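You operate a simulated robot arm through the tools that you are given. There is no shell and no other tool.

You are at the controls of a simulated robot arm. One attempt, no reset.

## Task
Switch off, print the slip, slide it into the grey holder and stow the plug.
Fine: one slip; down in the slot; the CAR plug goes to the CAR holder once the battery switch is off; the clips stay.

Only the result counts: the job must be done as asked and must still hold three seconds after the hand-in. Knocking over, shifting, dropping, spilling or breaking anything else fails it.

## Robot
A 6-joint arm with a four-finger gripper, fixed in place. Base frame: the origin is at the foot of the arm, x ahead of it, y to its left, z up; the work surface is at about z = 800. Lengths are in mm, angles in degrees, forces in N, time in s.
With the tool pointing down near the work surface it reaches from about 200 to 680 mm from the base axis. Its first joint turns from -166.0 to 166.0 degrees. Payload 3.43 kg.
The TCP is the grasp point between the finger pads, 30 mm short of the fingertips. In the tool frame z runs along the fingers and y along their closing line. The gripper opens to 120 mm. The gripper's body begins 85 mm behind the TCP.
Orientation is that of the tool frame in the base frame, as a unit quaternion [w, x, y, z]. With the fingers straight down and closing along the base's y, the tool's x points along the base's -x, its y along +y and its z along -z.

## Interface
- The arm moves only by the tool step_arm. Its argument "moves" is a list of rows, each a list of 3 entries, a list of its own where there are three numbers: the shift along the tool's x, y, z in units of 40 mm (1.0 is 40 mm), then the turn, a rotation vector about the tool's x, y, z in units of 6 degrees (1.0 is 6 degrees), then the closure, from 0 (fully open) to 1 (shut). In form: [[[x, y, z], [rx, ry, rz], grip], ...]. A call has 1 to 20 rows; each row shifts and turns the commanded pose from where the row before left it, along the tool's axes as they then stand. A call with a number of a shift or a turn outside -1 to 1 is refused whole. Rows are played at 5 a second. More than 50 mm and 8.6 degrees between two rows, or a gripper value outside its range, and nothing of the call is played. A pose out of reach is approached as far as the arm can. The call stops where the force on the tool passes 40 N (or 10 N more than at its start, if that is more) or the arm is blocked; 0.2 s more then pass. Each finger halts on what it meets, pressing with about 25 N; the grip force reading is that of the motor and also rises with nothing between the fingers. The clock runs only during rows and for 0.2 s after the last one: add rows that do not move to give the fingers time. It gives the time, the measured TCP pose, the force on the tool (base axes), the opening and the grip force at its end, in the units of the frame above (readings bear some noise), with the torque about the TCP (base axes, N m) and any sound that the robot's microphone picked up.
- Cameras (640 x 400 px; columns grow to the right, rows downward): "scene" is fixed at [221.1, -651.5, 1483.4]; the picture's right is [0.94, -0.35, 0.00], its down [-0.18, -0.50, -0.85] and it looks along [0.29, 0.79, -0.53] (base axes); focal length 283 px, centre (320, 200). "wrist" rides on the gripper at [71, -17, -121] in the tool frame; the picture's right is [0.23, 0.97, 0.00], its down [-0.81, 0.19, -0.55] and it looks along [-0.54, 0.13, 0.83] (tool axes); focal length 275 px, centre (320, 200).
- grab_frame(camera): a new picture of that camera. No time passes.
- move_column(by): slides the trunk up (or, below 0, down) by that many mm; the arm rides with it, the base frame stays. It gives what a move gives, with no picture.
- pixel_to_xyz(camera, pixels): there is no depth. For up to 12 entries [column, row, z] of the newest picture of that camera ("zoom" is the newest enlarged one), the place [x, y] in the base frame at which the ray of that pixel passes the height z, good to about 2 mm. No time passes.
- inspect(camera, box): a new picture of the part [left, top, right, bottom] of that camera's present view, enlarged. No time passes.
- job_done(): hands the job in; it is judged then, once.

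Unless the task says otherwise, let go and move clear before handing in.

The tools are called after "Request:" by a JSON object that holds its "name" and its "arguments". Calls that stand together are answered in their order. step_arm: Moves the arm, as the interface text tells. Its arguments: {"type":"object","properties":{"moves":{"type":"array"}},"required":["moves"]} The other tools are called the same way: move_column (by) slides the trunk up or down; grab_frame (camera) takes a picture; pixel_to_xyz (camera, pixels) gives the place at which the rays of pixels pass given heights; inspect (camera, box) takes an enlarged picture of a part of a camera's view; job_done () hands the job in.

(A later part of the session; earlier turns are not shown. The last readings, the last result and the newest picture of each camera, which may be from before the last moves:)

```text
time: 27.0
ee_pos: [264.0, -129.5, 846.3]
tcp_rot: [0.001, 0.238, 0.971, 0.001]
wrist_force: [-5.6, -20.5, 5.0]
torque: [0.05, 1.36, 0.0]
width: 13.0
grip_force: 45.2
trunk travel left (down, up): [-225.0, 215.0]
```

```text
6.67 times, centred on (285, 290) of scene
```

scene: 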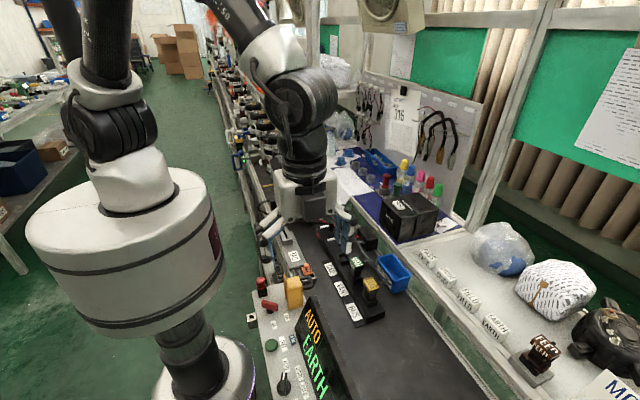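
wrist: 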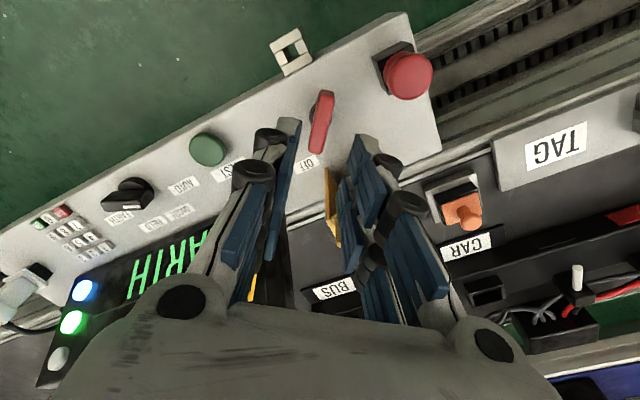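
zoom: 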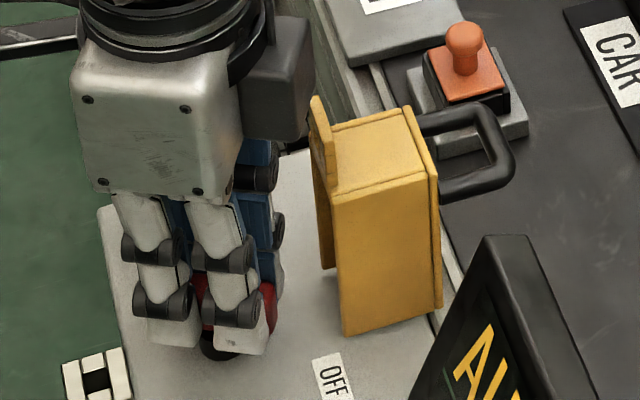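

The bar follows the fingers. I'll keep turning a bit further to find the end stop, relieving the sideways force.

Request:
{"name": "step_arm", "arguments": {"moves": [[[-0.01, -0.018, 0], [0, 0, 0], 0.95], [[0, 0, 0], [0, 0, -0.5], 0.95], [[0, 0, 0], [0, 0, -0.5], 0.95], [[0, 0, 0], [0, 0, 0], 0.95]]}}

```text
time: 28.0
ee_pos: [264.0, -131.1, 846.7]
tcp_rot: [0.001, 0.188, 0.982, 0.0]
wrist_force: [-3.6, -18.2, 14.1]
torque: [-0.33, 0.44, -0.05]
width: 12.9
grip_force: 44.7
trunk travel left (down, up): [-225.0, 215.0]
```

At 68.5° there's still no stop. I'll go on towards 90° to learn the full range.

Request:
{"name": "step_arm", "arguments": {"moves": [[[-0.01, -0.015, 0], [0, 0, -0.5], 0.95], [[0, 0, 0], [0, 0, -0.5], 0.95], [[0, 0, 0], [0, 0, -0.5], 0.95], [[0, 0, 0], [0, 0, 0], 0.95]]}}

```text
time: 29.0
ee_pos: [264.1, -128.8, 845.6]
tcp_rot: [0.001, 0.11, 0.994, 0.0]
wrist_force: [-0.2, -14.1, 31.7]
torque: [-0.27, 0.66, -0.02]
width: 12.7
grip_force: 45.5
trunk travel left (down, up): [-225.0, 215.0]
```

Now 77.6° and no torque. I'll check the bar against the fingers in the picture.

Request:
{"name": "inspect", "arguments": {"camera": "wrist", "box": [260, 90, 380, 240]}}

Request:
{"name": "inspect", "arguments": {"camera": "scene", "box": [235, 250, 315, 330]}}

```text
2.67 times, centred on (320, 165) of wrist
```

zoom: 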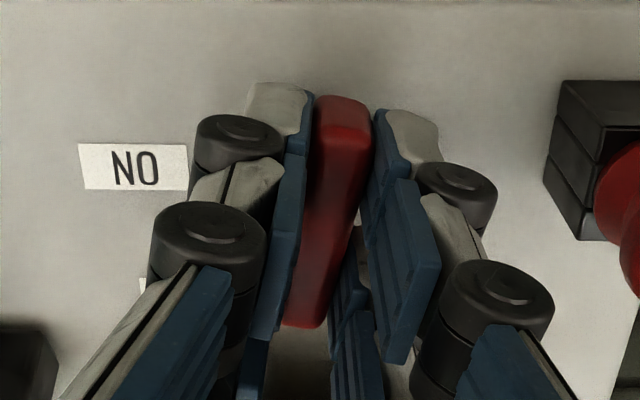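

```text
5.00 times, centred on (275, 290) of scene
```

zoom: 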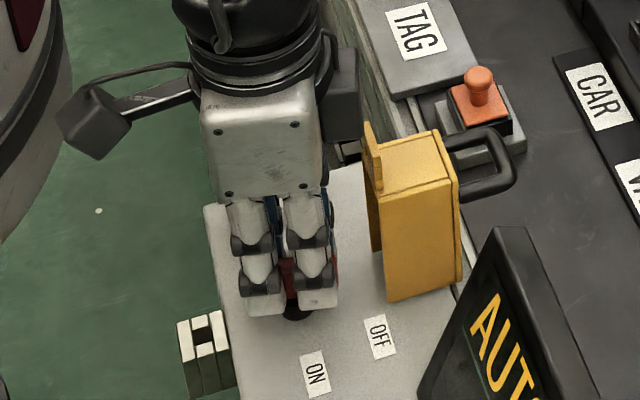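

The bar still follows, so the range is wide. I'll relieve the vertical force and go on to find the stop.

Request:
{"name": "step_arm", "arguments": {"moves": [[[0, 0, -0.025], [0, 0, 0], 0.95], [[0, 0, 0], [0, 0, -0.5], 0.95], [[0, 0, 0], [0, 0, -0.5], 0.95], [[0, 0, 0], [0, 0, 0], 0.95]]}}

```text
time: 30.0
ee_pos: [264.2, -130.8, 847.2]
tcp_rot: [0.001, 0.057, 0.998, 0.0]
wrist_force: [-1.6, -11.4, -1.7]
torque: [-0.47, -1.47, -0.02]
width: 12.9
grip_force: 45.3
trunk travel left (down, up): [-225.0, 215.0]
```

At 83.6° there's no stop yet. A few more degrees.

Request:
{"name": "step_arm", "arguments": {"moves": [[[0, 0, 0], [0, 0, -0.5], 0.95], [[0, 0, 0], [0, 0, -0.5], 0.95], [[0, 0, 0], [0, 0, -0.5], 0.95], [[0, 0, 0], [0, 0, 0], 0.95]]}}

```text
time: 31.0
ee_pos: [264.6, -129.7, 846.9]
tcp_rot: [-0.001, -0.02, 1.0, 0.001]
wrist_force: [0.5, -9.8, -18.0]
torque: [-0.32, -0.11, -1.73]
width: 13.3
grip_force: 45.0
trunk travel left (down, up): [-225.0, 215.0]
```

A torque of -1.73 N·m appeared at about 90°, so the end stop is at a quarter turn from ON: that's the full OFF position. I'll release and rise.

Request:
{"name": "step_arm", "arguments": {"moves": [[[0, 0, 0], [0, 0, 0.2], 0.85], [[0, 0, 0], [0, 0, 0], 0.75], [[0, 0, 0], [0, 0, 0], 0.75], [[0, 0, -0.5], [0, 0, 0], 0.75], [[0, 0, -0.8], [0, 0, 0], 0.75], [[0, 0, -0.8], [0, 0, 0], 0.75], [[0, 0, -0.8], [0, 0, 0], 0.75], [[0, 0, -0.8], [0, 0, 0], 0.75], [[0, 0, -0.8], [0, 0, 0], 0.75], [[0, 0, -0.8], [0, 0, 0], 0.5], [[0, 0, -0.8], [0, 0, 0], 0.5]]}}

Request:
{"name": "grab_frame", "arguments": {"camera": "wrist"}}

Request:
{"name": "grab_frame", "arguments": {"camera": "scene"}}

Request:
{"name": "inspect", "arguments": {"camera": "scene", "box": [245, 260, 345, 400]}}

```text
time: 33.4
ee_pos: [263.5, -130.2, 1094.0]
tcp_rot: [0.0, -0.01, 1.0, 0.0]
wrist_force: [-0.3, 0.4, -0.6]
torque: [-0.01, -0.02, 0.0]
width: 60.3
grip_force: 0.1
trunk travel left (down, up): [-225.0, 215.0]
```

```text
taken
```

wrist: 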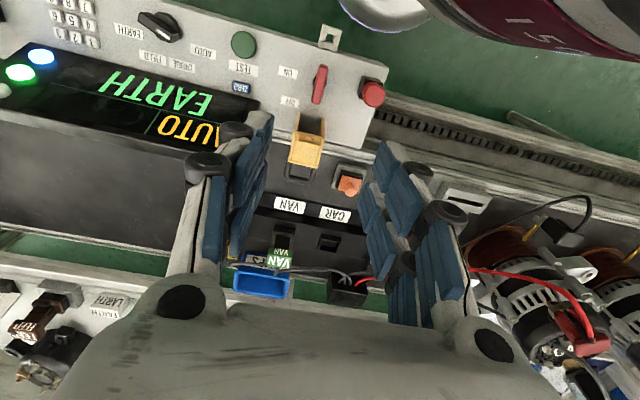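

```text
taken
```

scene: 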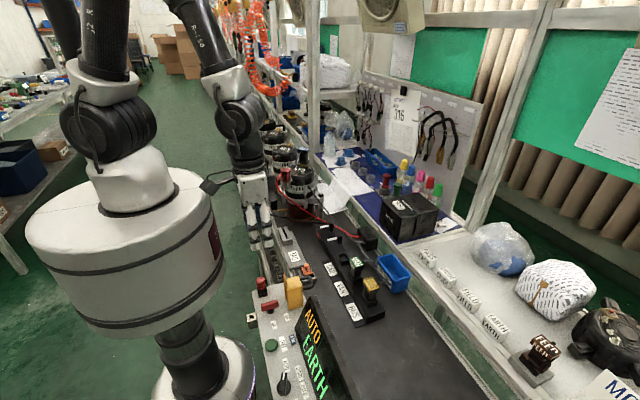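

```text
2.86 times, centred on (295, 330) of scene
```

zoom: 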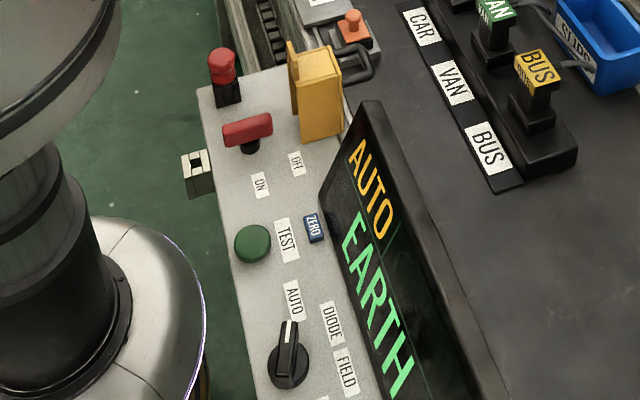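

The lever now lies across, along x. I'll measure its exact angle and look more closely at the area, including the yellow box near the OFF label.

Request:
{"name": "inspect", "arguments": {"camera": "wrist", "box": [260, 20, 400, 190]}}

Request:
{"name": "inspect", "arguments": {"camera": "wrist", "box": [280, 50, 360, 120]}}

Request:
{"name": "pixel_to_xyz", "arguments": {"camera": "zoom", "pixels": [[320, 200, 828], [320, 200, 801], [320, 100, 828], [320, 300, 828]]}}

```text
2.35 times, centred on (330, 105) of wrist
```

zoom: 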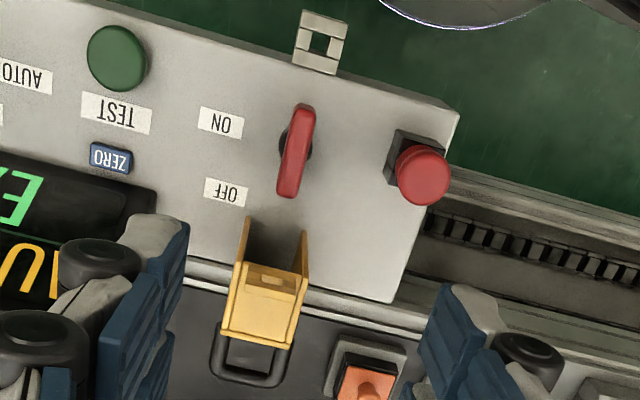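

```text
5.71 times, centred on (320, 85) of wrist
```

zoom: 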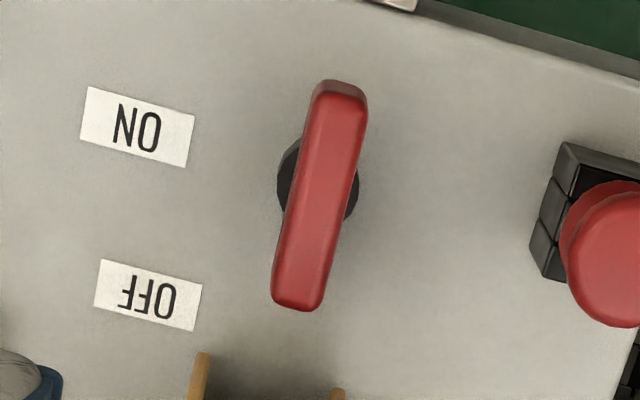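

```text
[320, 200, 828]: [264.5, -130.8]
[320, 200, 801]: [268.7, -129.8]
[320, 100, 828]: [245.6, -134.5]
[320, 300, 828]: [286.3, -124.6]
```

The lever is squarely across, at 90°, pointing into the mouth of the yellow cover, which fits an OFF stop at a quarter turn. Next is the printer; the PRINT button triangulates to about (728,-13,975), so I'll move the wrist camera there for a better look.

Request:
{"name": "step_arm", "arguments": {"moves": [[[-0.84, 0.3, -0.3], [0, 0, 0.2], 0.3], [[-0.84, 0.3, -0.3], [0, 0, 0], 0], [[-0.84, 0.3, -0.3], [0, 0, 0], 0], [[-0.84, 0.3, -0.3], [0, 0, 0], 0], [[-0.84, 0.3, -0.3], [0, 0, 0], 0], [[-0.84, 0.3, -0.2], [0, 0, 0], 0], [[-0.84, 0.3, -0.2], [0, 0, 0], 0], [[-0.84, 0.3, -0.2], [0, 0, 0], 0], [[-0.84, 0.3, 0], [0, 0, 0], 0], [[-0.84, 0.3, 0], [0, 0, 0], 0], [[0, 0, 0], [0, 0, 0], 0]]}}

Request:
{"name": "grab_frame", "arguments": {"camera": "wrist"}}

Request:
{"name": "inspect", "arguments": {"camera": "wrist", "box": [230, 100, 410, 260]}}

```text
time: 35.8
ee_pos: [598.6, -8.5, 1175.0]
tcp_rot: [0.0, 0.0, 1.0, 0.001]
wrist_force: [-0.3, 0.7, -0.2]
torque: [0.0, 0.05, 0.03]
width: 119.8
grip_force: 0.1
trunk travel left (down, up): [-225.0, 215.0]
```

```text
taken
```

wrist: 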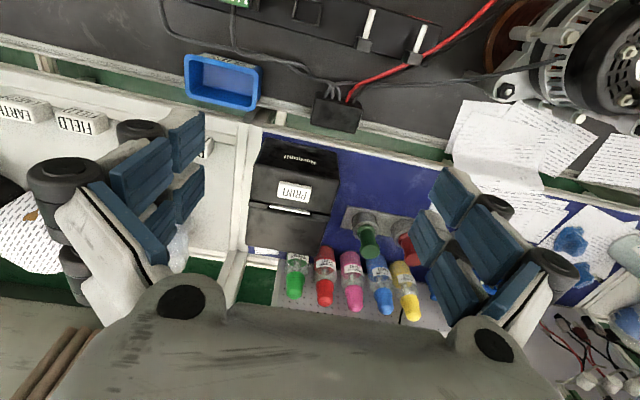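

```text
2.50 times, centred on (320, 180) of wrist
```

zoom: 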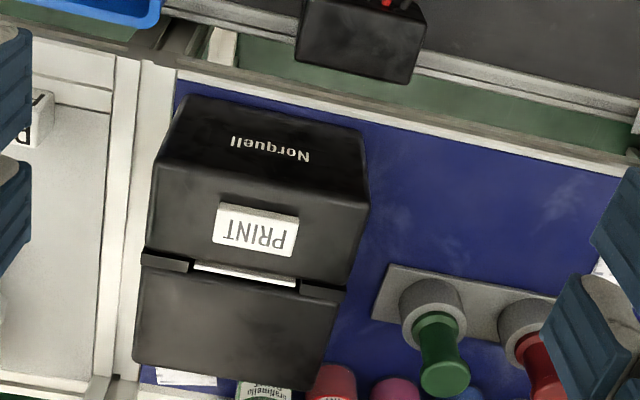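

The PRINT button is at wrist (294,192), with the paper slit just behind it at (293,208). I'll triangulate these with the scene camera.

Request:
{"name": "pixel_to_xyz", "arguments": {"camera": "wrist", "pixels": [[294, 192, 940], [294, 192, 980], [293, 208.5, 940], [293, 208.5, 970], [312, 182, 970], [275, 183, 970], [245, 250, 940], [335, 180, 940]]}}

Request:
{"name": "inspect", "arguments": {"camera": "scene", "box": [360, 180, 450, 250]}}

Request:
{"name": "pixel_to_xyz", "arguments": {"camera": "zoom", "pixels": [[320, 200, 900], [320, 200, 970]]}}

```text
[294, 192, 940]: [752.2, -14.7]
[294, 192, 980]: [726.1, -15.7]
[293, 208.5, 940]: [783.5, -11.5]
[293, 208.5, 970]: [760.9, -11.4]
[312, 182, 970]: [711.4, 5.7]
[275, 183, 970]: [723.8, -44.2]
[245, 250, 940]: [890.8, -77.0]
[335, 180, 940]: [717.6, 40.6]
```

```text
5.71 times, centred on (405, 215) of scene
```

zoom: 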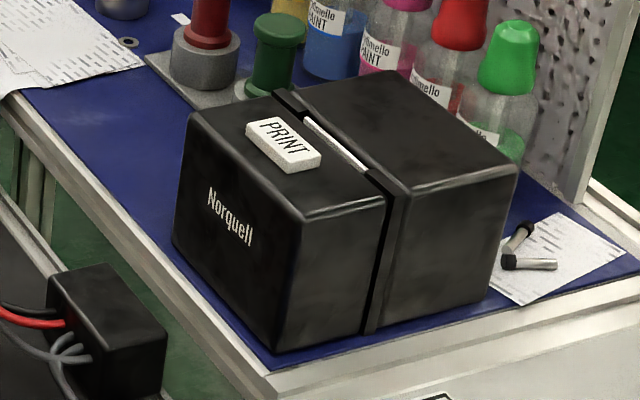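

```text
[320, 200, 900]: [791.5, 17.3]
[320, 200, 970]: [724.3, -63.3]
```

Request:
{"name": "pixel_to_xyz", "arguments": {"camera": "zoom", "pixels": [[283, 141, 960], [283, 141, 1000], [305, 120, 960], [305, 120, 1000], [366, 168, 960], [366, 168, 1000], [262, 168, 960], [385, 205, 940], [215, 100, 940]]}}

Request:
{"name": "pixel_to_xyz", "arguments": {"camera": "wrist", "pixels": [[269.6, 206, 960], [269.6, 206, 1000], [310, 212, 960], [310, 212, 1000], [294, 192, 960], [294, 192, 1000]]}}

```text
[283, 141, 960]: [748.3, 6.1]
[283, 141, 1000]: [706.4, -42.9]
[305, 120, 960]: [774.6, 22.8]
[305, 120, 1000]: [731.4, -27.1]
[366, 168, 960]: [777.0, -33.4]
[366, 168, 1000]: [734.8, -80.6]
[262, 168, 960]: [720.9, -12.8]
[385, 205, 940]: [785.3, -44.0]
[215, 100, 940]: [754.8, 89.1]
```

```text
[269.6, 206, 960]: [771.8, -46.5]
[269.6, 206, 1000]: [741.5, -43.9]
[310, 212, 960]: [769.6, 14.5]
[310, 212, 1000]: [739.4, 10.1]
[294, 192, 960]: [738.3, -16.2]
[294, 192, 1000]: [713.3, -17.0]
```

The button is at about (728,-16,978), and the slit is at x≈765, y from -46 to 13, z≈968, so the slip will stand in the y-z plane. First I'll test how far out the arm reaches with the tool pointing down, with the fingers closed and high above the printer.

Request:
{"name": "step_arm", "arguments": {"moves": [[[-0.65, -0.04, 0], [0, 0, 0], 0.3], [[-0.65, -0.04, 0], [0, 0, 0], 0.6], [[-0.65, -0.04, 0], [0, 0, 0], 1], [[-0.65, -0.04, 0], [0, 0, 0], 1], [[-0.65, -0.04, 0], [0, 0, 0], 1], [[0, 0, 0.8], [0, 0, 0], 1], [[0, 0, 0.8], [0, 0, 0], 1], [[0, 0, 0.3], [0, 0, 0], 1], [[0, 0, 0], [0, 0, 0], 1], [[0, 0, 0], [0, 0, 0], 1]]}}

Request:
{"name": "grab_frame", "arguments": {"camera": "wrist"}}

Request:
{"name": "grab_frame", "arguments": {"camera": "scene"}}

```text
time: 38.0
ee_pos: [704.6, -15.6, 1094.8]
tcp_rot: [0.0, 0.0, 1.0, 0.0]
wrist_force: [-0.2, -0.1, -0.3]
torque: [0.01, -0.01, 0.0]
width: 0.0
grip_force: 24.5
out of reach, approached as far as the arm can: row 5
trunk travel left (down, up): [-225.0, 215.0]
```

```text
taken
```

wrist: 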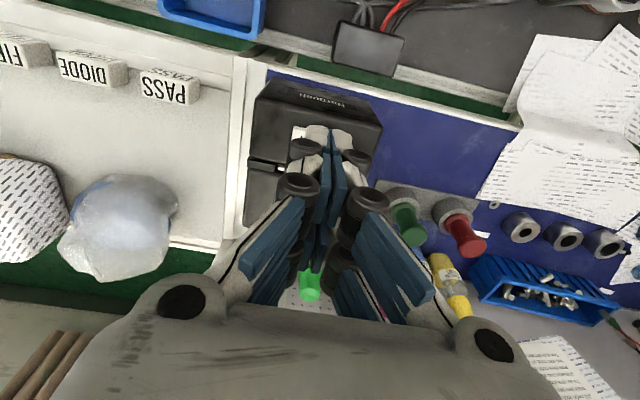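

```text
taken
```

scene: 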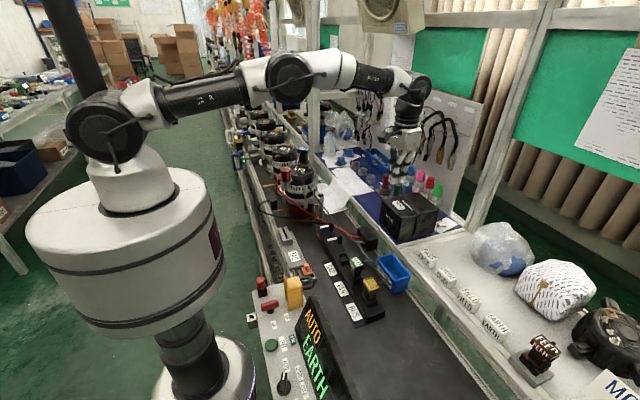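

With the tool straight down the arm reaches only x≈705, so I need to tilt the tool forward. I'll tilt by about 16° around the tool's y axis and read the pose.

Request:
{"name": "step_arm", "arguments": {"moves": [[[0, 0, 0], [0, -0.9, 0], 1], [[0, 0, 0], [0, -0.9, 0], 1], [[0, 0, 0], [0, -0.9, 0], 1], [[0, 0, 0], [0, 0, 0], 1]]}}

Request:
{"name": "grab_frame", "arguments": {"camera": "wrist"}}

```text
time: 39.0
ee_pos: [706.3, -14.6, 1096.0]
tcp_rot: [0.141, 0.0, 0.99, 0.0]
wrist_force: [-0.1, 0.0, -0.3]
torque: [-0.01, -0.01, -0.02]
width: 0.1
grip_force: 25.1
trunk travel left (down, up): [-225.0, 215.0]
```

```text
taken
```

wrist: 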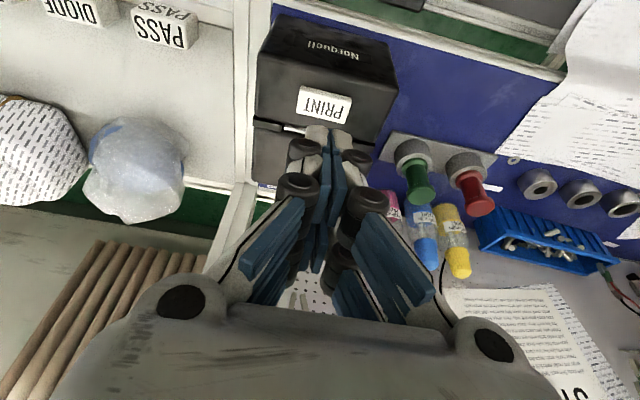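

The tool is tilted 16° forward and TCP stays at x=706. I'll re-check the button position from this nearer view at (325,104).

Request:
{"name": "inspect", "arguments": {"camera": "wrist", "box": [250, 20, 410, 150]}}

Request:
{"name": "pixel_to_xyz", "arguments": {"camera": "wrist", "pixels": [[325, 104, 978], [325, 104, 968], [301, 87, 978], [353, 95, 978], [297, 115, 978], [349, 124, 978], [290, 128, 968], [257, 122, 968]]}}

```text
3.08 times, centred on (330, 85) of wrist
```

zoom: 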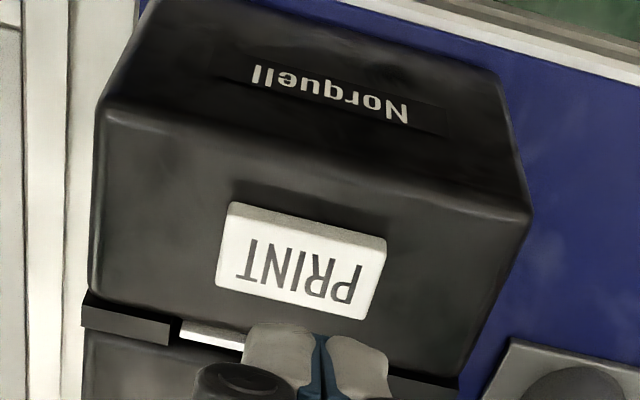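

```text
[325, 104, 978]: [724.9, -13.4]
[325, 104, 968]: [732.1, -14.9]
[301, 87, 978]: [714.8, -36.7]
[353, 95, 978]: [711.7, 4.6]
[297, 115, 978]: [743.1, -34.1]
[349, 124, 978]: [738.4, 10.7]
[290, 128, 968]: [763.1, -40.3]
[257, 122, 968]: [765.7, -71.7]
```

The button's centre is at about (727,-14,978). I'll bring the closed fingertips to about 15 mm above it.

Request:
{"name": "step_arm", "arguments": {"moves": [[[0.1, 0.015, 0.6], [0, 0, 0], 1], [[0.1, 0, 0.6], [0, 0, 0], 1], [[0, 0, 0.59], [0, 0, 0], 1], [[0, 0, 0], [0, 0, 0], 1]]}}

Request:
{"name": "grab_frame", "arguments": {"camera": "wrist"}}

Request:
{"name": "inspect", "arguments": {"camera": "scene", "box": [360, 160, 450, 250]}}

```text
time: 40.0
ee_pos: [717.1, -14.5, 1025.3]
tcp_rot: [0.141, 0.001, 0.99, -0.001]
wrist_force: [0.3, 0.4, 0.6]
torque: [0.01, -0.04, 0.02]
width: 0.2
grip_force: 24.9
trunk travel left (down, up): [-225.0, 215.0]
```

```text
taken
```

wrist: 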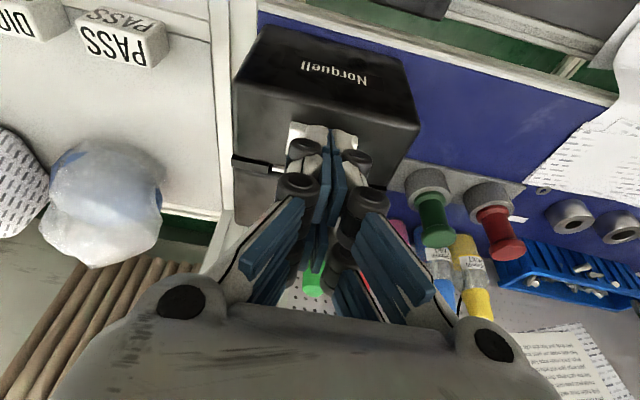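

```text
4.44 times, centred on (405, 205) of scene
```

zoom: 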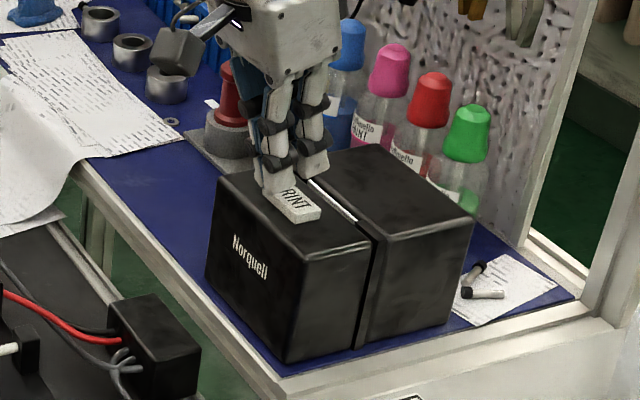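

The closed fingers are over the PRINT button, about 16 mm above it. I'll lower 14 mm vertically.

Request:
{"name": "step_arm", "arguments": {"moves": [[[0.05, 0, 0.17], [0, 0, 0], 1], [[0.048, 0, 0.166], [0, 0, 0], 1], [[0, 0, 0], [0, 0, 0], 1]]}}

Request:
{"name": "inspect", "arguments": {"camera": "scene", "box": [370, 170, 430, 230]}}

```text
time: 40.8
ee_pos: [718.4, -15.0, 1011.3]
tcp_rot: [0.141, 0.0, 0.99, 0.0]
wrist_force: [0.9, 0.3, 0.4]
torque: [0.0, -0.02, 0.0]
width: 0.2
grip_force: 25.1
trunk travel left (down, up): [-225.0, 215.0]
```

```text
6.67 times, centred on (400, 200) of scene
```

zoom: 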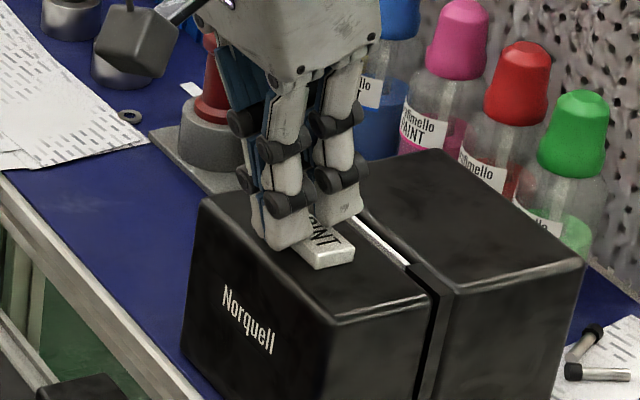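

No contact force yet. I'll press down in small 2 mm steps.

Request:
{"name": "step_arm", "arguments": {"moves": [[[0.014, 0, 0.048], [0, 0, 0], 1], [[0, 0, 0], [0, 0, 0], 1]]}}

```text
time: 41.4
ee_pos: [716.8, -14.9, 1010.7]
tcp_rot: [0.141, 0.0, 0.99, 0.0]
wrist_force: [0.6, 0.4, 0.6]
torque: [-0.01, -0.01, 0.0]
width: 6.1
grip_force: 32.9
trunk travel left (down, up): [-225.0, 215.0]
```

The opening reads 6.1 mm though the fingers should be shut; I'll look before pressing on.

Request:
{"name": "inspect", "arguments": {"camera": "scene", "box": [370, 170, 430, 230]}}

Request:
{"name": "grab_frame", "arguments": {"camera": "wrist"}}

Request:
{"name": "inspect", "arguments": {"camera": "wrist", "box": [240, 60, 420, 220]}}

```text
6.67 times, centred on (400, 200) of scene
```

zoom: 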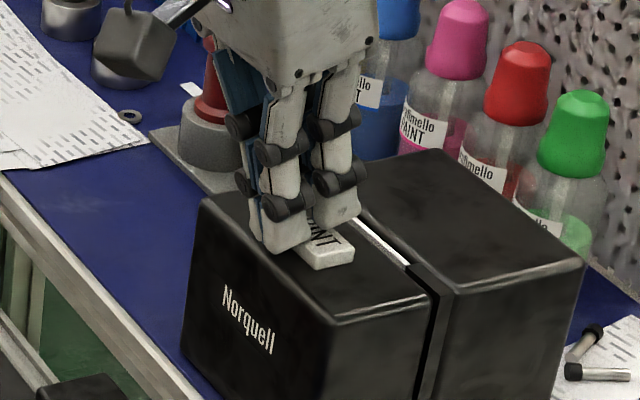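

```text
taken
```

wrist: 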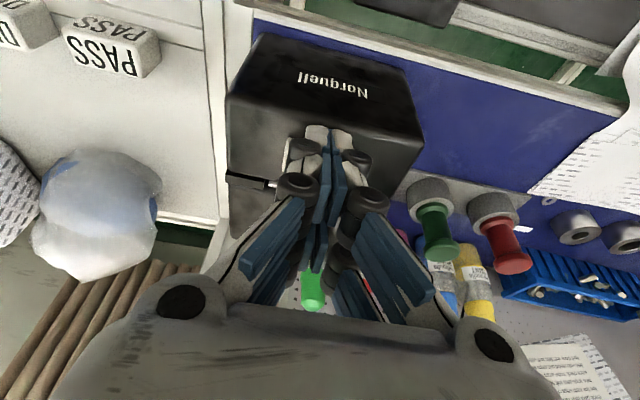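

```text
2.50 times, centred on (330, 140) of wrist
```

zoom: 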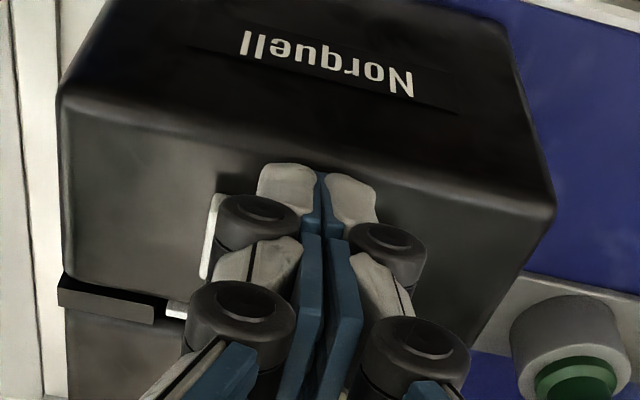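

The fingers look nearly shut and are right at the button's top, so the reading probably comes from light contact. I'll press another 1.5 mm.

Request:
{"name": "step_arm", "arguments": {"moves": [[[0.0105, 0, 0.036], [0, 0, 0], 1], [[0, 0, 0], [0, 0, 0], 1]]}}

```text
time: 42.0
ee_pos: [716.5, -15.7, 1009.0]
tcp_rot: [0.141, 0.0, 0.99, 0.0]
wrist_force: [0.3, -0.2, 1.5]
torque: [0.04, 0.03, 0.0]
width: 5.7
grip_force: 33.1
trunk travel left (down, up): [-225.0, 215.0]
```

There's only 1.5 N so far. I'll press on in small steps.

Request:
{"name": "step_arm", "arguments": {"moves": [[[0.0105, 0, 0.036], [0, 0, 0], 1], [[0, 0, 0], [0, 0, 0], 1]]}}

```text
time: 42.6
ee_pos: [717.0, -14.7, 1006.5]
tcp_rot: [0.141, -0.001, 0.99, 0.0]
wrist_force: [0.3, -0.1, 0.7]
torque: [-0.04, -0.03, -0.02]
width: 5.8
grip_force: 33.8
trunk travel left (down, up): [-225.0, 215.0]
heard: click
```

A click was heard, so the button has been pressed once. I'll lift straight up and look for the slip.

Request:
{"name": "step_arm", "arguments": {"moves": [[[-0.07, 0, -0.24], [0, 0, 0], 1], [[-0.14, 0, -0.48], [0, 0, 0], 1], [[-0.14, 0, -0.48], [0, 0, 0], 1], [[-0.14, 0, -0.48], [0, 0, 0], 1], [[0, 0, 0], [0, 0, 0], 1], [[0, 0, 0], [0, 0, 0], 1]]}}

Request:
{"name": "inspect", "arguments": {"camera": "scene", "box": [360, 150, 450, 250]}}

Request:
{"name": "grab_frame", "arguments": {"camera": "wrist"}}

```text
time: 44.0
ee_pos: [717.0, -15.5, 1077.3]
tcp_rot: [0.141, 0.0, 0.99, 0.0]
wrist_force: [0.0, -0.4, 0.3]
torque: [0.03, -0.01, 0.02]
width: 0.0
grip_force: 33.3
trunk travel left (down, up): [-225.0, 215.0]
```

```text
4.00 times, centred on (405, 200) of scene
```

zoom: 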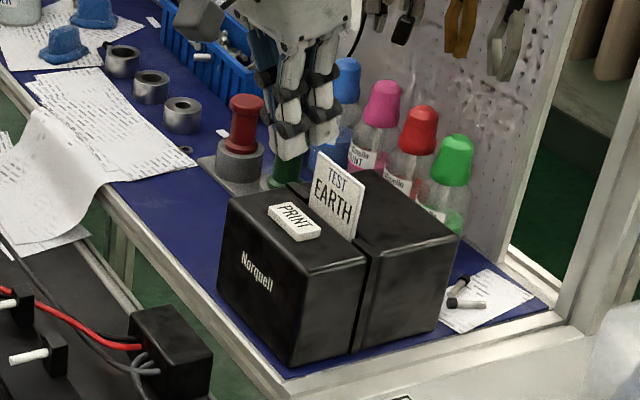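

```text
taken
```

wrist: 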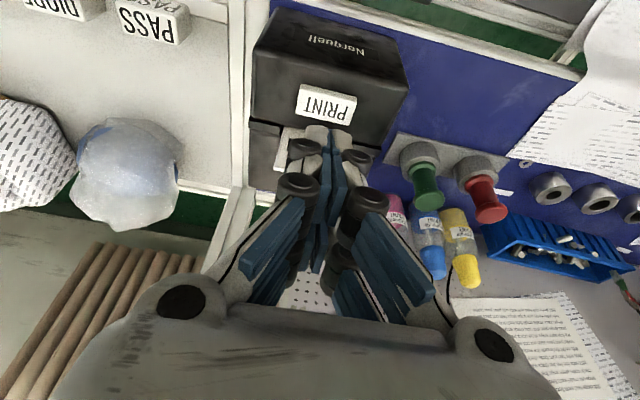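

The slip "TEST EARTH" now stands up out of the slit behind the button. I'll work out its corners.

Request:
{"name": "pixel_to_xyz", "arguments": {"camera": "scene", "pixels": [[405.5, 188, 1000], [405.5, 188, 1030], [416.25, 196.25, 1000], [416.25, 196.25, 1030], [402, 201.25, 960], [402, 201.25, 980], [413, 210, 960], [413, 210, 980]]}}

Request:
{"name": "inspect", "arguments": {"camera": "scene", "box": [385, 175, 435, 215]}}

Request:
{"name": "inspect", "arguments": {"camera": "wrist", "box": [230, 60, 410, 190]}}

```text
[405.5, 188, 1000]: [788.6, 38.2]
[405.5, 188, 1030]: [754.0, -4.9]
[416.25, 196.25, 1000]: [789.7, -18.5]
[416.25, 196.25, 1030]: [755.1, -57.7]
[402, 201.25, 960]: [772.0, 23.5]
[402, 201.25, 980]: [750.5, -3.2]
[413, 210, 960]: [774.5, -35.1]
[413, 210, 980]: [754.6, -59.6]
```

```text
10.00 times, centred on (410, 195) of scene
```

zoom: 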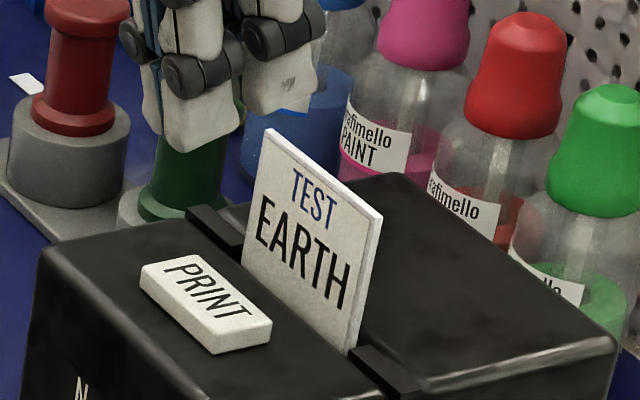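

```text
3.08 times, centred on (320, 125) of wrist
```

zoom: 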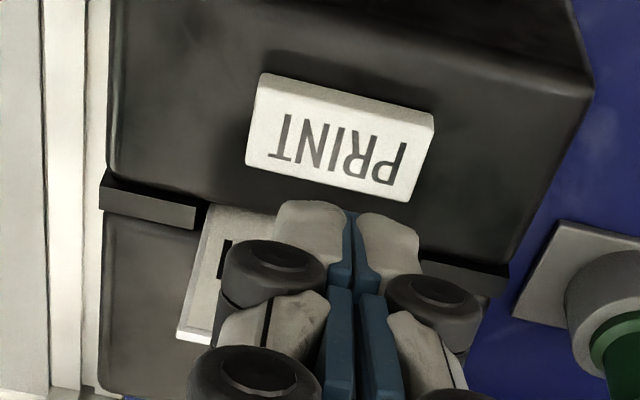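

The slip is a stiff card, about 58 mm wide (y from about -47 to +11), with its top at z≈1021 in the plane x≈765. I'll grip it by its two side edges, closing along y, so that the forward tilt doesn't bend it; first I'll open and go above it.

Request:
{"name": "step_arm", "arguments": {"moves": [[[0, 0, 0], [0, -0.7, 0], 0.7], [[0, 0, 0], [0, 0, 0], 0.3], [[-0.52, -0.019, 0.2875], [0, 0, 0], 0.3], [[-0.52, -0.019, 0.2875], [0, 0, 0], 0.3], [[0, 0, 0], [0, 0, 0], 0.3], [[0, 0, 0], [0, 0, 0], 0.3]]}}

Request:
{"name": "grab_frame", "arguments": {"camera": "wrist"}}

Request:
{"name": "inspect", "arguments": {"camera": "scene", "box": [360, 150, 450, 230]}}

```text
time: 45.4
ee_pos: [763.1, -16.3, 1070.1]
tcp_rot: [0.177, 0.0, 0.984, 0.0]
wrist_force: [0.0, -0.4, 0.7]
torque: [-0.02, -0.02, 0.02]
width: 84.0
grip_force: 0.1
trunk travel left (down, up): [-225.0, 215.0]
```

```text
taken
```

wrist: 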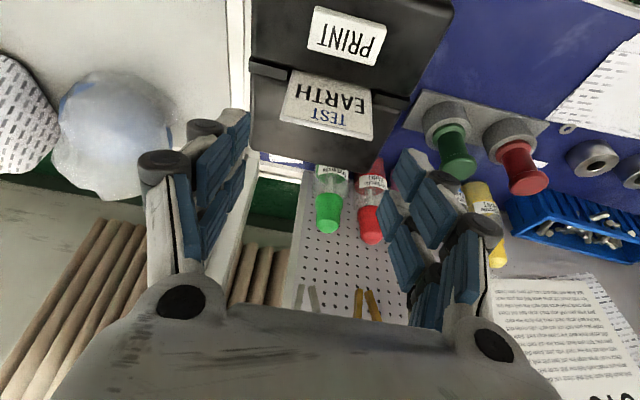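

```text
5.00 times, centred on (405, 190) of scene
```

zoom: 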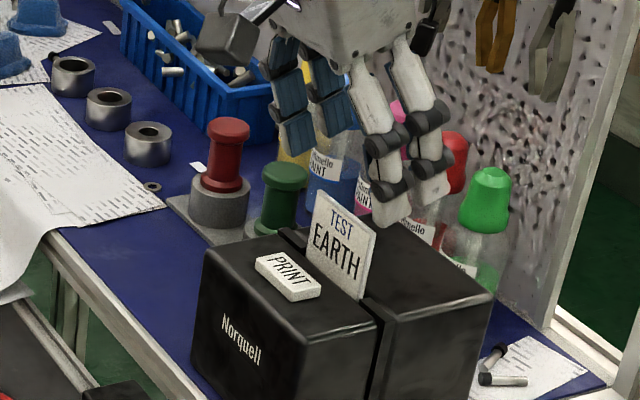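

I have a clear view of the slip from above, around (325,105). I'll zoom to get the top corners.

Request:
{"name": "inspect", "arguments": {"camera": "wrist", "box": [240, 40, 420, 160]}}

Request:
{"name": "pixel_to_xyz", "arguments": {"camera": "zoom", "pixels": [[320, 200, 1021]]}}

```text
3.33 times, centred on (330, 100) of wrist
```

zoom: 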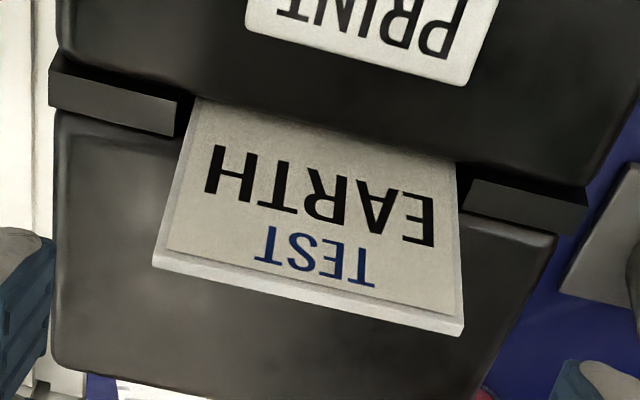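

```text
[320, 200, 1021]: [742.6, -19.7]
```

Request:
{"name": "pixel_to_xyz", "arguments": {"camera": "zoom", "pixels": [[154, 262, 1021], [463, 332, 1021], [154, 262, 1015], [463, 332, 1015], [195, 98, 968], [457, 163, 968], [166, 250, 1021], [463, 318, 1021], [178, 120, 975], [468, 195, 975]]}}

Request:
{"name": "inspect", "arguments": {"camera": "scene", "box": [390, 180, 430, 215]}}

```text
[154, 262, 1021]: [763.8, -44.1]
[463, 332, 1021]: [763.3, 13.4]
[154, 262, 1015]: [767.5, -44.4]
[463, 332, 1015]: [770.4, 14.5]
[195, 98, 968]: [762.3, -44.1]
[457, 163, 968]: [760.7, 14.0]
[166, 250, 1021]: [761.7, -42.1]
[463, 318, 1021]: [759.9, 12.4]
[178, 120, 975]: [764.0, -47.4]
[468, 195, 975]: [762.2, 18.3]
```

```text
11.43 times, centred on (410, 198) of scene
```

zoom: 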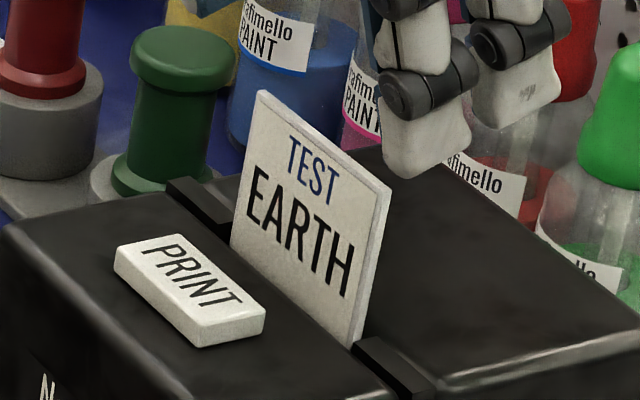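

The slip is centred at y≈-15, in the plane x≈762.5, about 3 mm thick. I'll descend around it to TCP z≈1009, with the fingertips staying above the raised bars beside the slit.

Request:
{"name": "step_arm", "arguments": {"moves": [[[0.18, 0.025, 0.477], [0, 0, 0], 0.3], [[0.18, 0, 0.476], [0, 0, 0], 0.3], [[0.172, 0, 0.476], [0, 0, 0], 0.3], [[0, 0, 0], [0, 0, 0], 0.3]]}}

Request:
{"name": "grab_frame", "arguments": {"camera": "wrist"}}

Request:
{"name": "inspect", "arguments": {"camera": "scene", "box": [380, 165, 440, 220]}}

```text
time: 46.4
ee_pos: [762.9, -15.1, 1009.1]
tcp_rot: [0.176, 0.0, 0.984, 0.0]
wrist_force: [-1.2, 0.3, -0.2]
torque: [0.0, 0.0, -0.02]
width: 84.2
grip_force: 0.0
trunk travel left (down, up): [-225.0, 215.0]
```

```text
taken
```

wrist: 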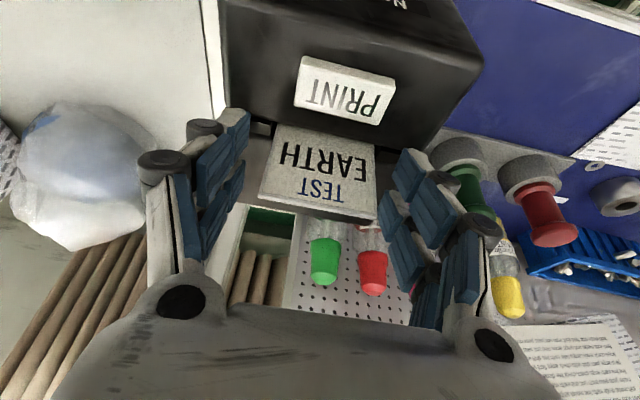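

```text
7.27 times, centred on (410, 192) of scene
```

zoom: 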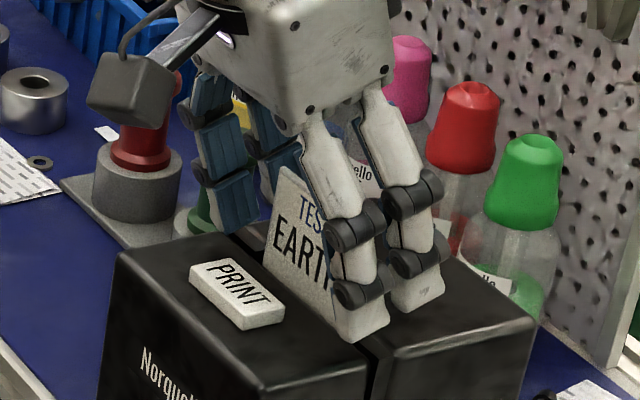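

The fingers stand on both sides of the slip with no contact. I'll close on its edges.

Request:
{"name": "step_arm", "arguments": {"moves": [[[0, 0, 0], [0, 0, 0], 0.42], [[0, 0, 0], [0, 0, 0], 0.48], [[0, 0, 0], [0, 0, 0], 0.54], [[0, 0, 0], [0, 0, 0], 0.6], [[0, 0, 0], [0, 0, 0], 0.6], [[0, 0, 0], [0, 0, 0], 0.6]]}}

Request:
{"name": "grab_frame", "arguments": {"camera": "wrist"}}

Request:
{"name": "inspect", "arguments": {"camera": "scene", "box": [380, 165, 440, 220]}}

```text
time: 47.8
ee_pos: [764.9, -15.1, 1009.2]
tcp_rot: [0.177, -0.001, 0.984, 0.001]
wrist_force: [0.2, 0.4, -0.2]
torque: [0.01, 0.01, 0.0]
width: 57.9
grip_force: 25.2
trunk travel left (down, up): [-225.0, 215.0]
```

```text
taken
```

wrist: 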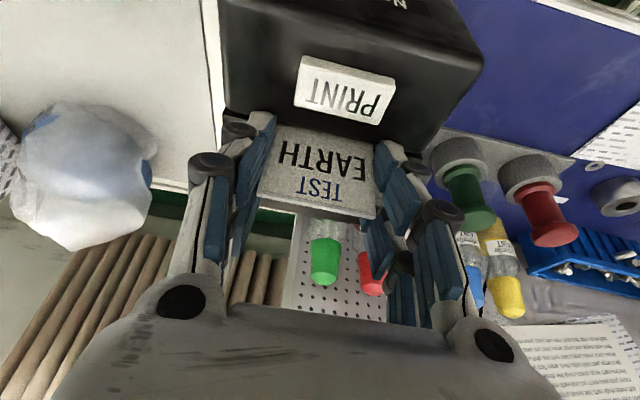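

```text
7.27 times, centred on (410, 192) of scene
```

zoom: 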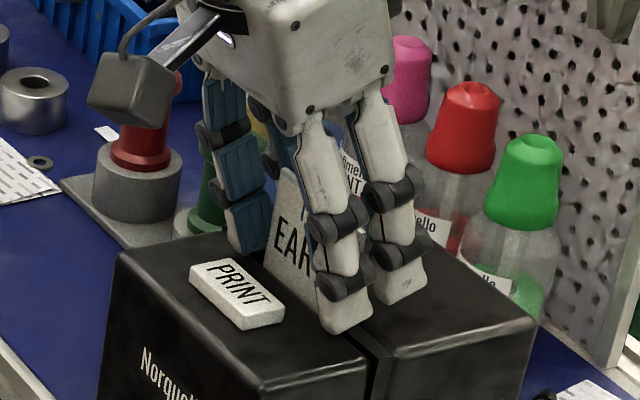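

The slip is held by its edges at 57.9 mm. I'll pull it straight up slowly.

Request:
{"name": "step_arm", "arguments": {"moves": [[[-0.044, 0, -0.117], [0, 0, 0], 0.62], [[-0.087, 0, -0.234], [0, 0, 0], 0.62], [[-0.087, 0, -0.234], [0, 0, 0], 0.62], [[-0.087, 0, -0.234], [0, 0, 0], 0.62], [[0, 0, 0], [0, 0, 0], 0.62]]}}

Request:
{"name": "grab_frame", "arguments": {"camera": "wrist"}}

Request:
{"name": "inspect", "arguments": {"camera": "scene", "box": [380, 165, 440, 220]}}

```text
time: 49.0
ee_pos: [764.7, -16.2, 1043.3]
tcp_rot: [0.177, -0.001, 0.984, 0.0]
wrist_force: [0.3, -0.8, -1.1]
torque: [0.04, -0.03, 0.0]
width: 57.9
grip_force: 24.7
trunk travel left (down, up): [-225.0, 215.0]
```

```text
taken
```

wrist: 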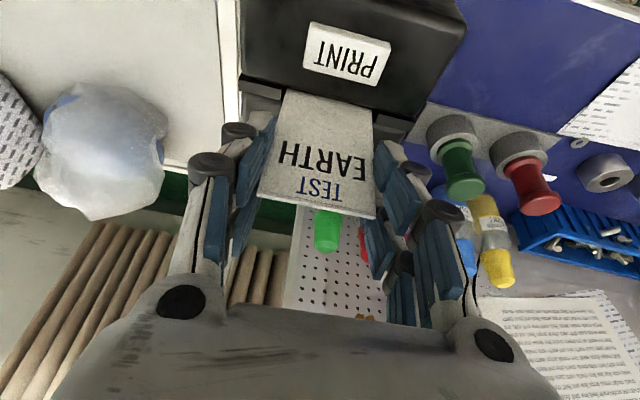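

```text
7.27 times, centred on (410, 192) of scene
```

zoom: 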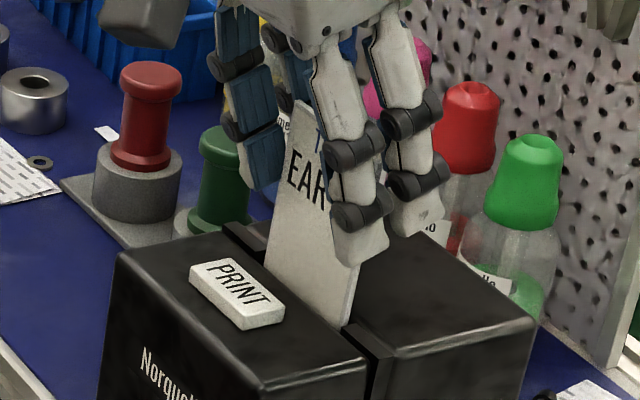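

The slip comes up with the fingers. I'll continue upward until it is fully out.

Request:
{"name": "step_arm", "arguments": {"moves": [[[-0.087, 0, -0.234], [0, 0, 0], 0.62], [[-0.087, 0, -0.234], [0, 0, 0], 0.62], [[-0.087, 0, -0.234], [0, 0, 0], 0.62], [[-0.087, 0, -0.234], [0, 0, 0], 0.62], [[-0.087, 0, -0.234], [0, 0, 0], 0.62], [[0, 0, 0], [0, 0, 0], 0.62]]}}

Request:
{"name": "grab_frame", "arguments": {"camera": "wrist"}}

Request:
{"name": "inspect", "arguments": {"camera": "scene", "box": [370, 130, 440, 220]}}

```text
time: 50.4
ee_pos: [765.5, -16.2, 1093.6]
tcp_rot: [0.177, 0.0, 0.984, 0.0]
wrist_force: [0.2, 0.4, 0.3]
torque: [0.02, 0.0, 0.01]
width: 58.1
grip_force: 24.9
trunk travel left (down, up): [-225.0, 215.0]
```

```text
taken
```

wrist: 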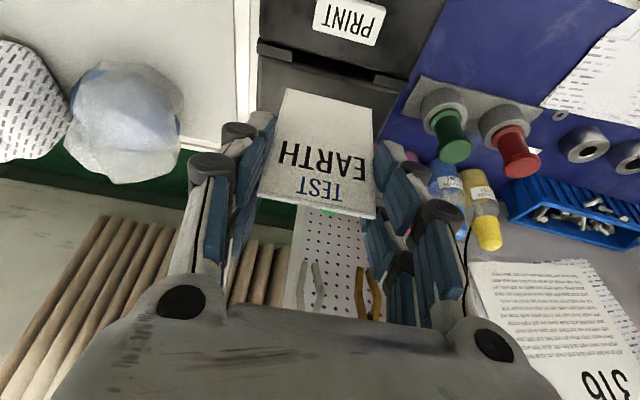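

```text
4.44 times, centred on (405, 175) of scene
```

zoom: 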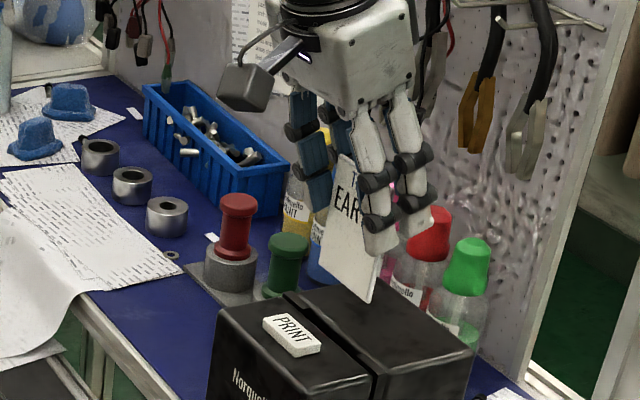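

The slip is out of the printer; the slit is now empty and dark. I'll find where its bottom edge is, using the plane it hangs in.

Request:
{"name": "pixel_to_xyz", "arguments": {"camera": "wrist", "pixels": [[291, 91, 1000], [291, 91, 1030], [372, 107, 1000], [372, 107, 1030], [259, 204, 1100], [259, 204, 1110], [375, 216, 1100], [375, 216, 1110]]}}

Request:
{"name": "inspect", "arguments": {"camera": "wrist", "box": [230, 60, 410, 240]}}

Request:
{"name": "inspect", "arguments": {"camera": "scene", "box": [385, 155, 425, 205]}}

```text
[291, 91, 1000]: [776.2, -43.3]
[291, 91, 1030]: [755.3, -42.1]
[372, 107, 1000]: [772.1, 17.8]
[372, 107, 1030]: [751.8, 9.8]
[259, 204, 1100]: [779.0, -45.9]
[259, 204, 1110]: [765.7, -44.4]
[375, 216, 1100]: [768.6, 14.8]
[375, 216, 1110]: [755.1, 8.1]
```

```text
2.22 times, centred on (320, 150) of wrist
```

zoom: 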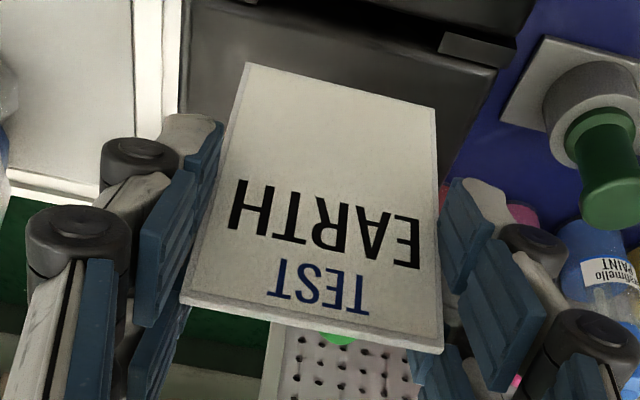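

```text
8.00 times, centred on (405, 180) of scene
```

zoom: 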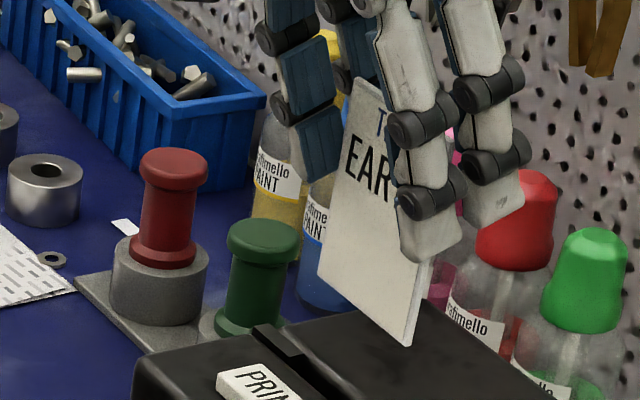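

The slip is about 58 × 91 mm, with its bottom 78 mm under the TCP. I'll raise it a bit and carry it, keeping the same orientation, to near the grey TAG holder.

Request:
{"name": "step_arm", "arguments": {"moves": [[[-0.174, 0, -0.469], [0, 0, 0], 0.62], [[0.5, 0, -0.186], [0, 0, 0], 0.62], [[0.8, 0, -0.298], [0, 0, 0], 0.62], [[0.8, 0, -0.298], [0, 0, 0], 0.62], [[0.8, 0, -0.298], [0, 0, 0], 0.62], [[0.8, 0, -0.298], [0, 0, 0], 0.62], [[0.8, 0, -0.298], [0, 0, 0], 0.62], [[0.8, 0, -0.298], [0, 0, 0], 0.62], [[0.8, 0, -0.298], [0, 0, 0], 0.62], [[0.586, 0.679, -0.218], [0, 0, 0], 0.62], [[0.586, 0.679, -0.218], [0, 0, 0], 0.62], [[0.586, 0.679, -0.218], [0, 0, 0], 0.62], [[0.586, 0.679, -0.218], [0, 0, 0], 0.62], [[0.586, 0.679, -0.218], [0, 0, 0], 0.62], [[0.586, 0.679, -0.218], [0, 0, 0], 0.62], [[0, 0, 0], [0, 0, 0], 0.62]]}}

Request:
{"name": "grab_frame", "arguments": {"camera": "wrist"}}

Request:
{"name": "grab_frame", "arguments": {"camera": "scene"}}

```text
time: 53.8
ee_pos: [353.5, 146.8, 1115.4]
tcp_rot: [0.177, 0.0, 0.984, 0.0]
wrist_force: [0.2, -0.3, -0.4]
torque: [-0.01, 0.02, 0.01]
width: 57.6
grip_force: 24.7
trunk travel left (down, up): [-225.0, 215.0]
```

```text
taken
```

wrist: 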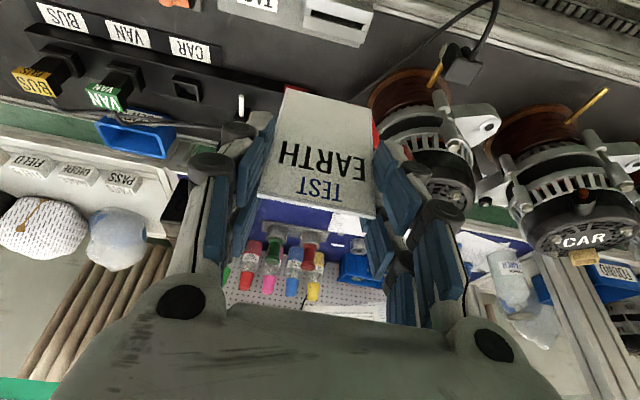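

```text
taken
```

scene: 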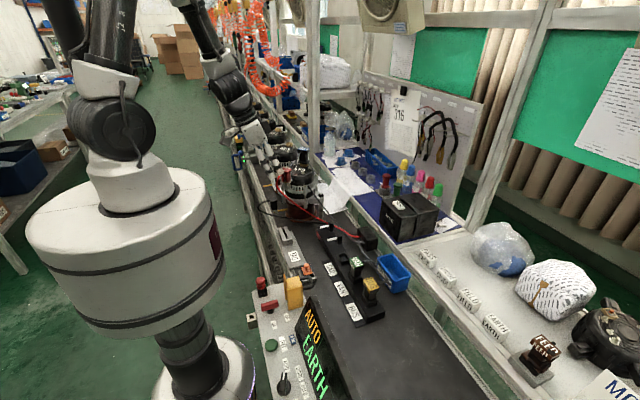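

The TAG holder's slot shows at wrist (335,22) near the top edge. I'll zoom in with both cameras.

Request:
{"name": "inspect", "arguments": {"camera": "wrist", "box": [250, 0, 410, 80]}}

Request:
{"name": "inspect", "arguments": {"camera": "scene", "box": [260, 210, 320, 270]}}

```text
4.00 times, centred on (330, 40) of wrist
```

zoom: 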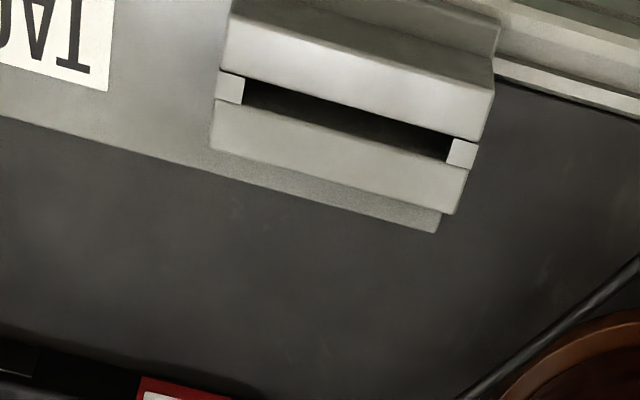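

```text
6.67 times, centred on (290, 240) of scene
```

zoom: 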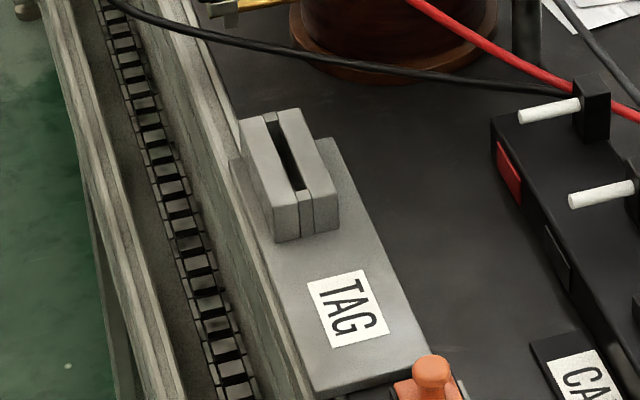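

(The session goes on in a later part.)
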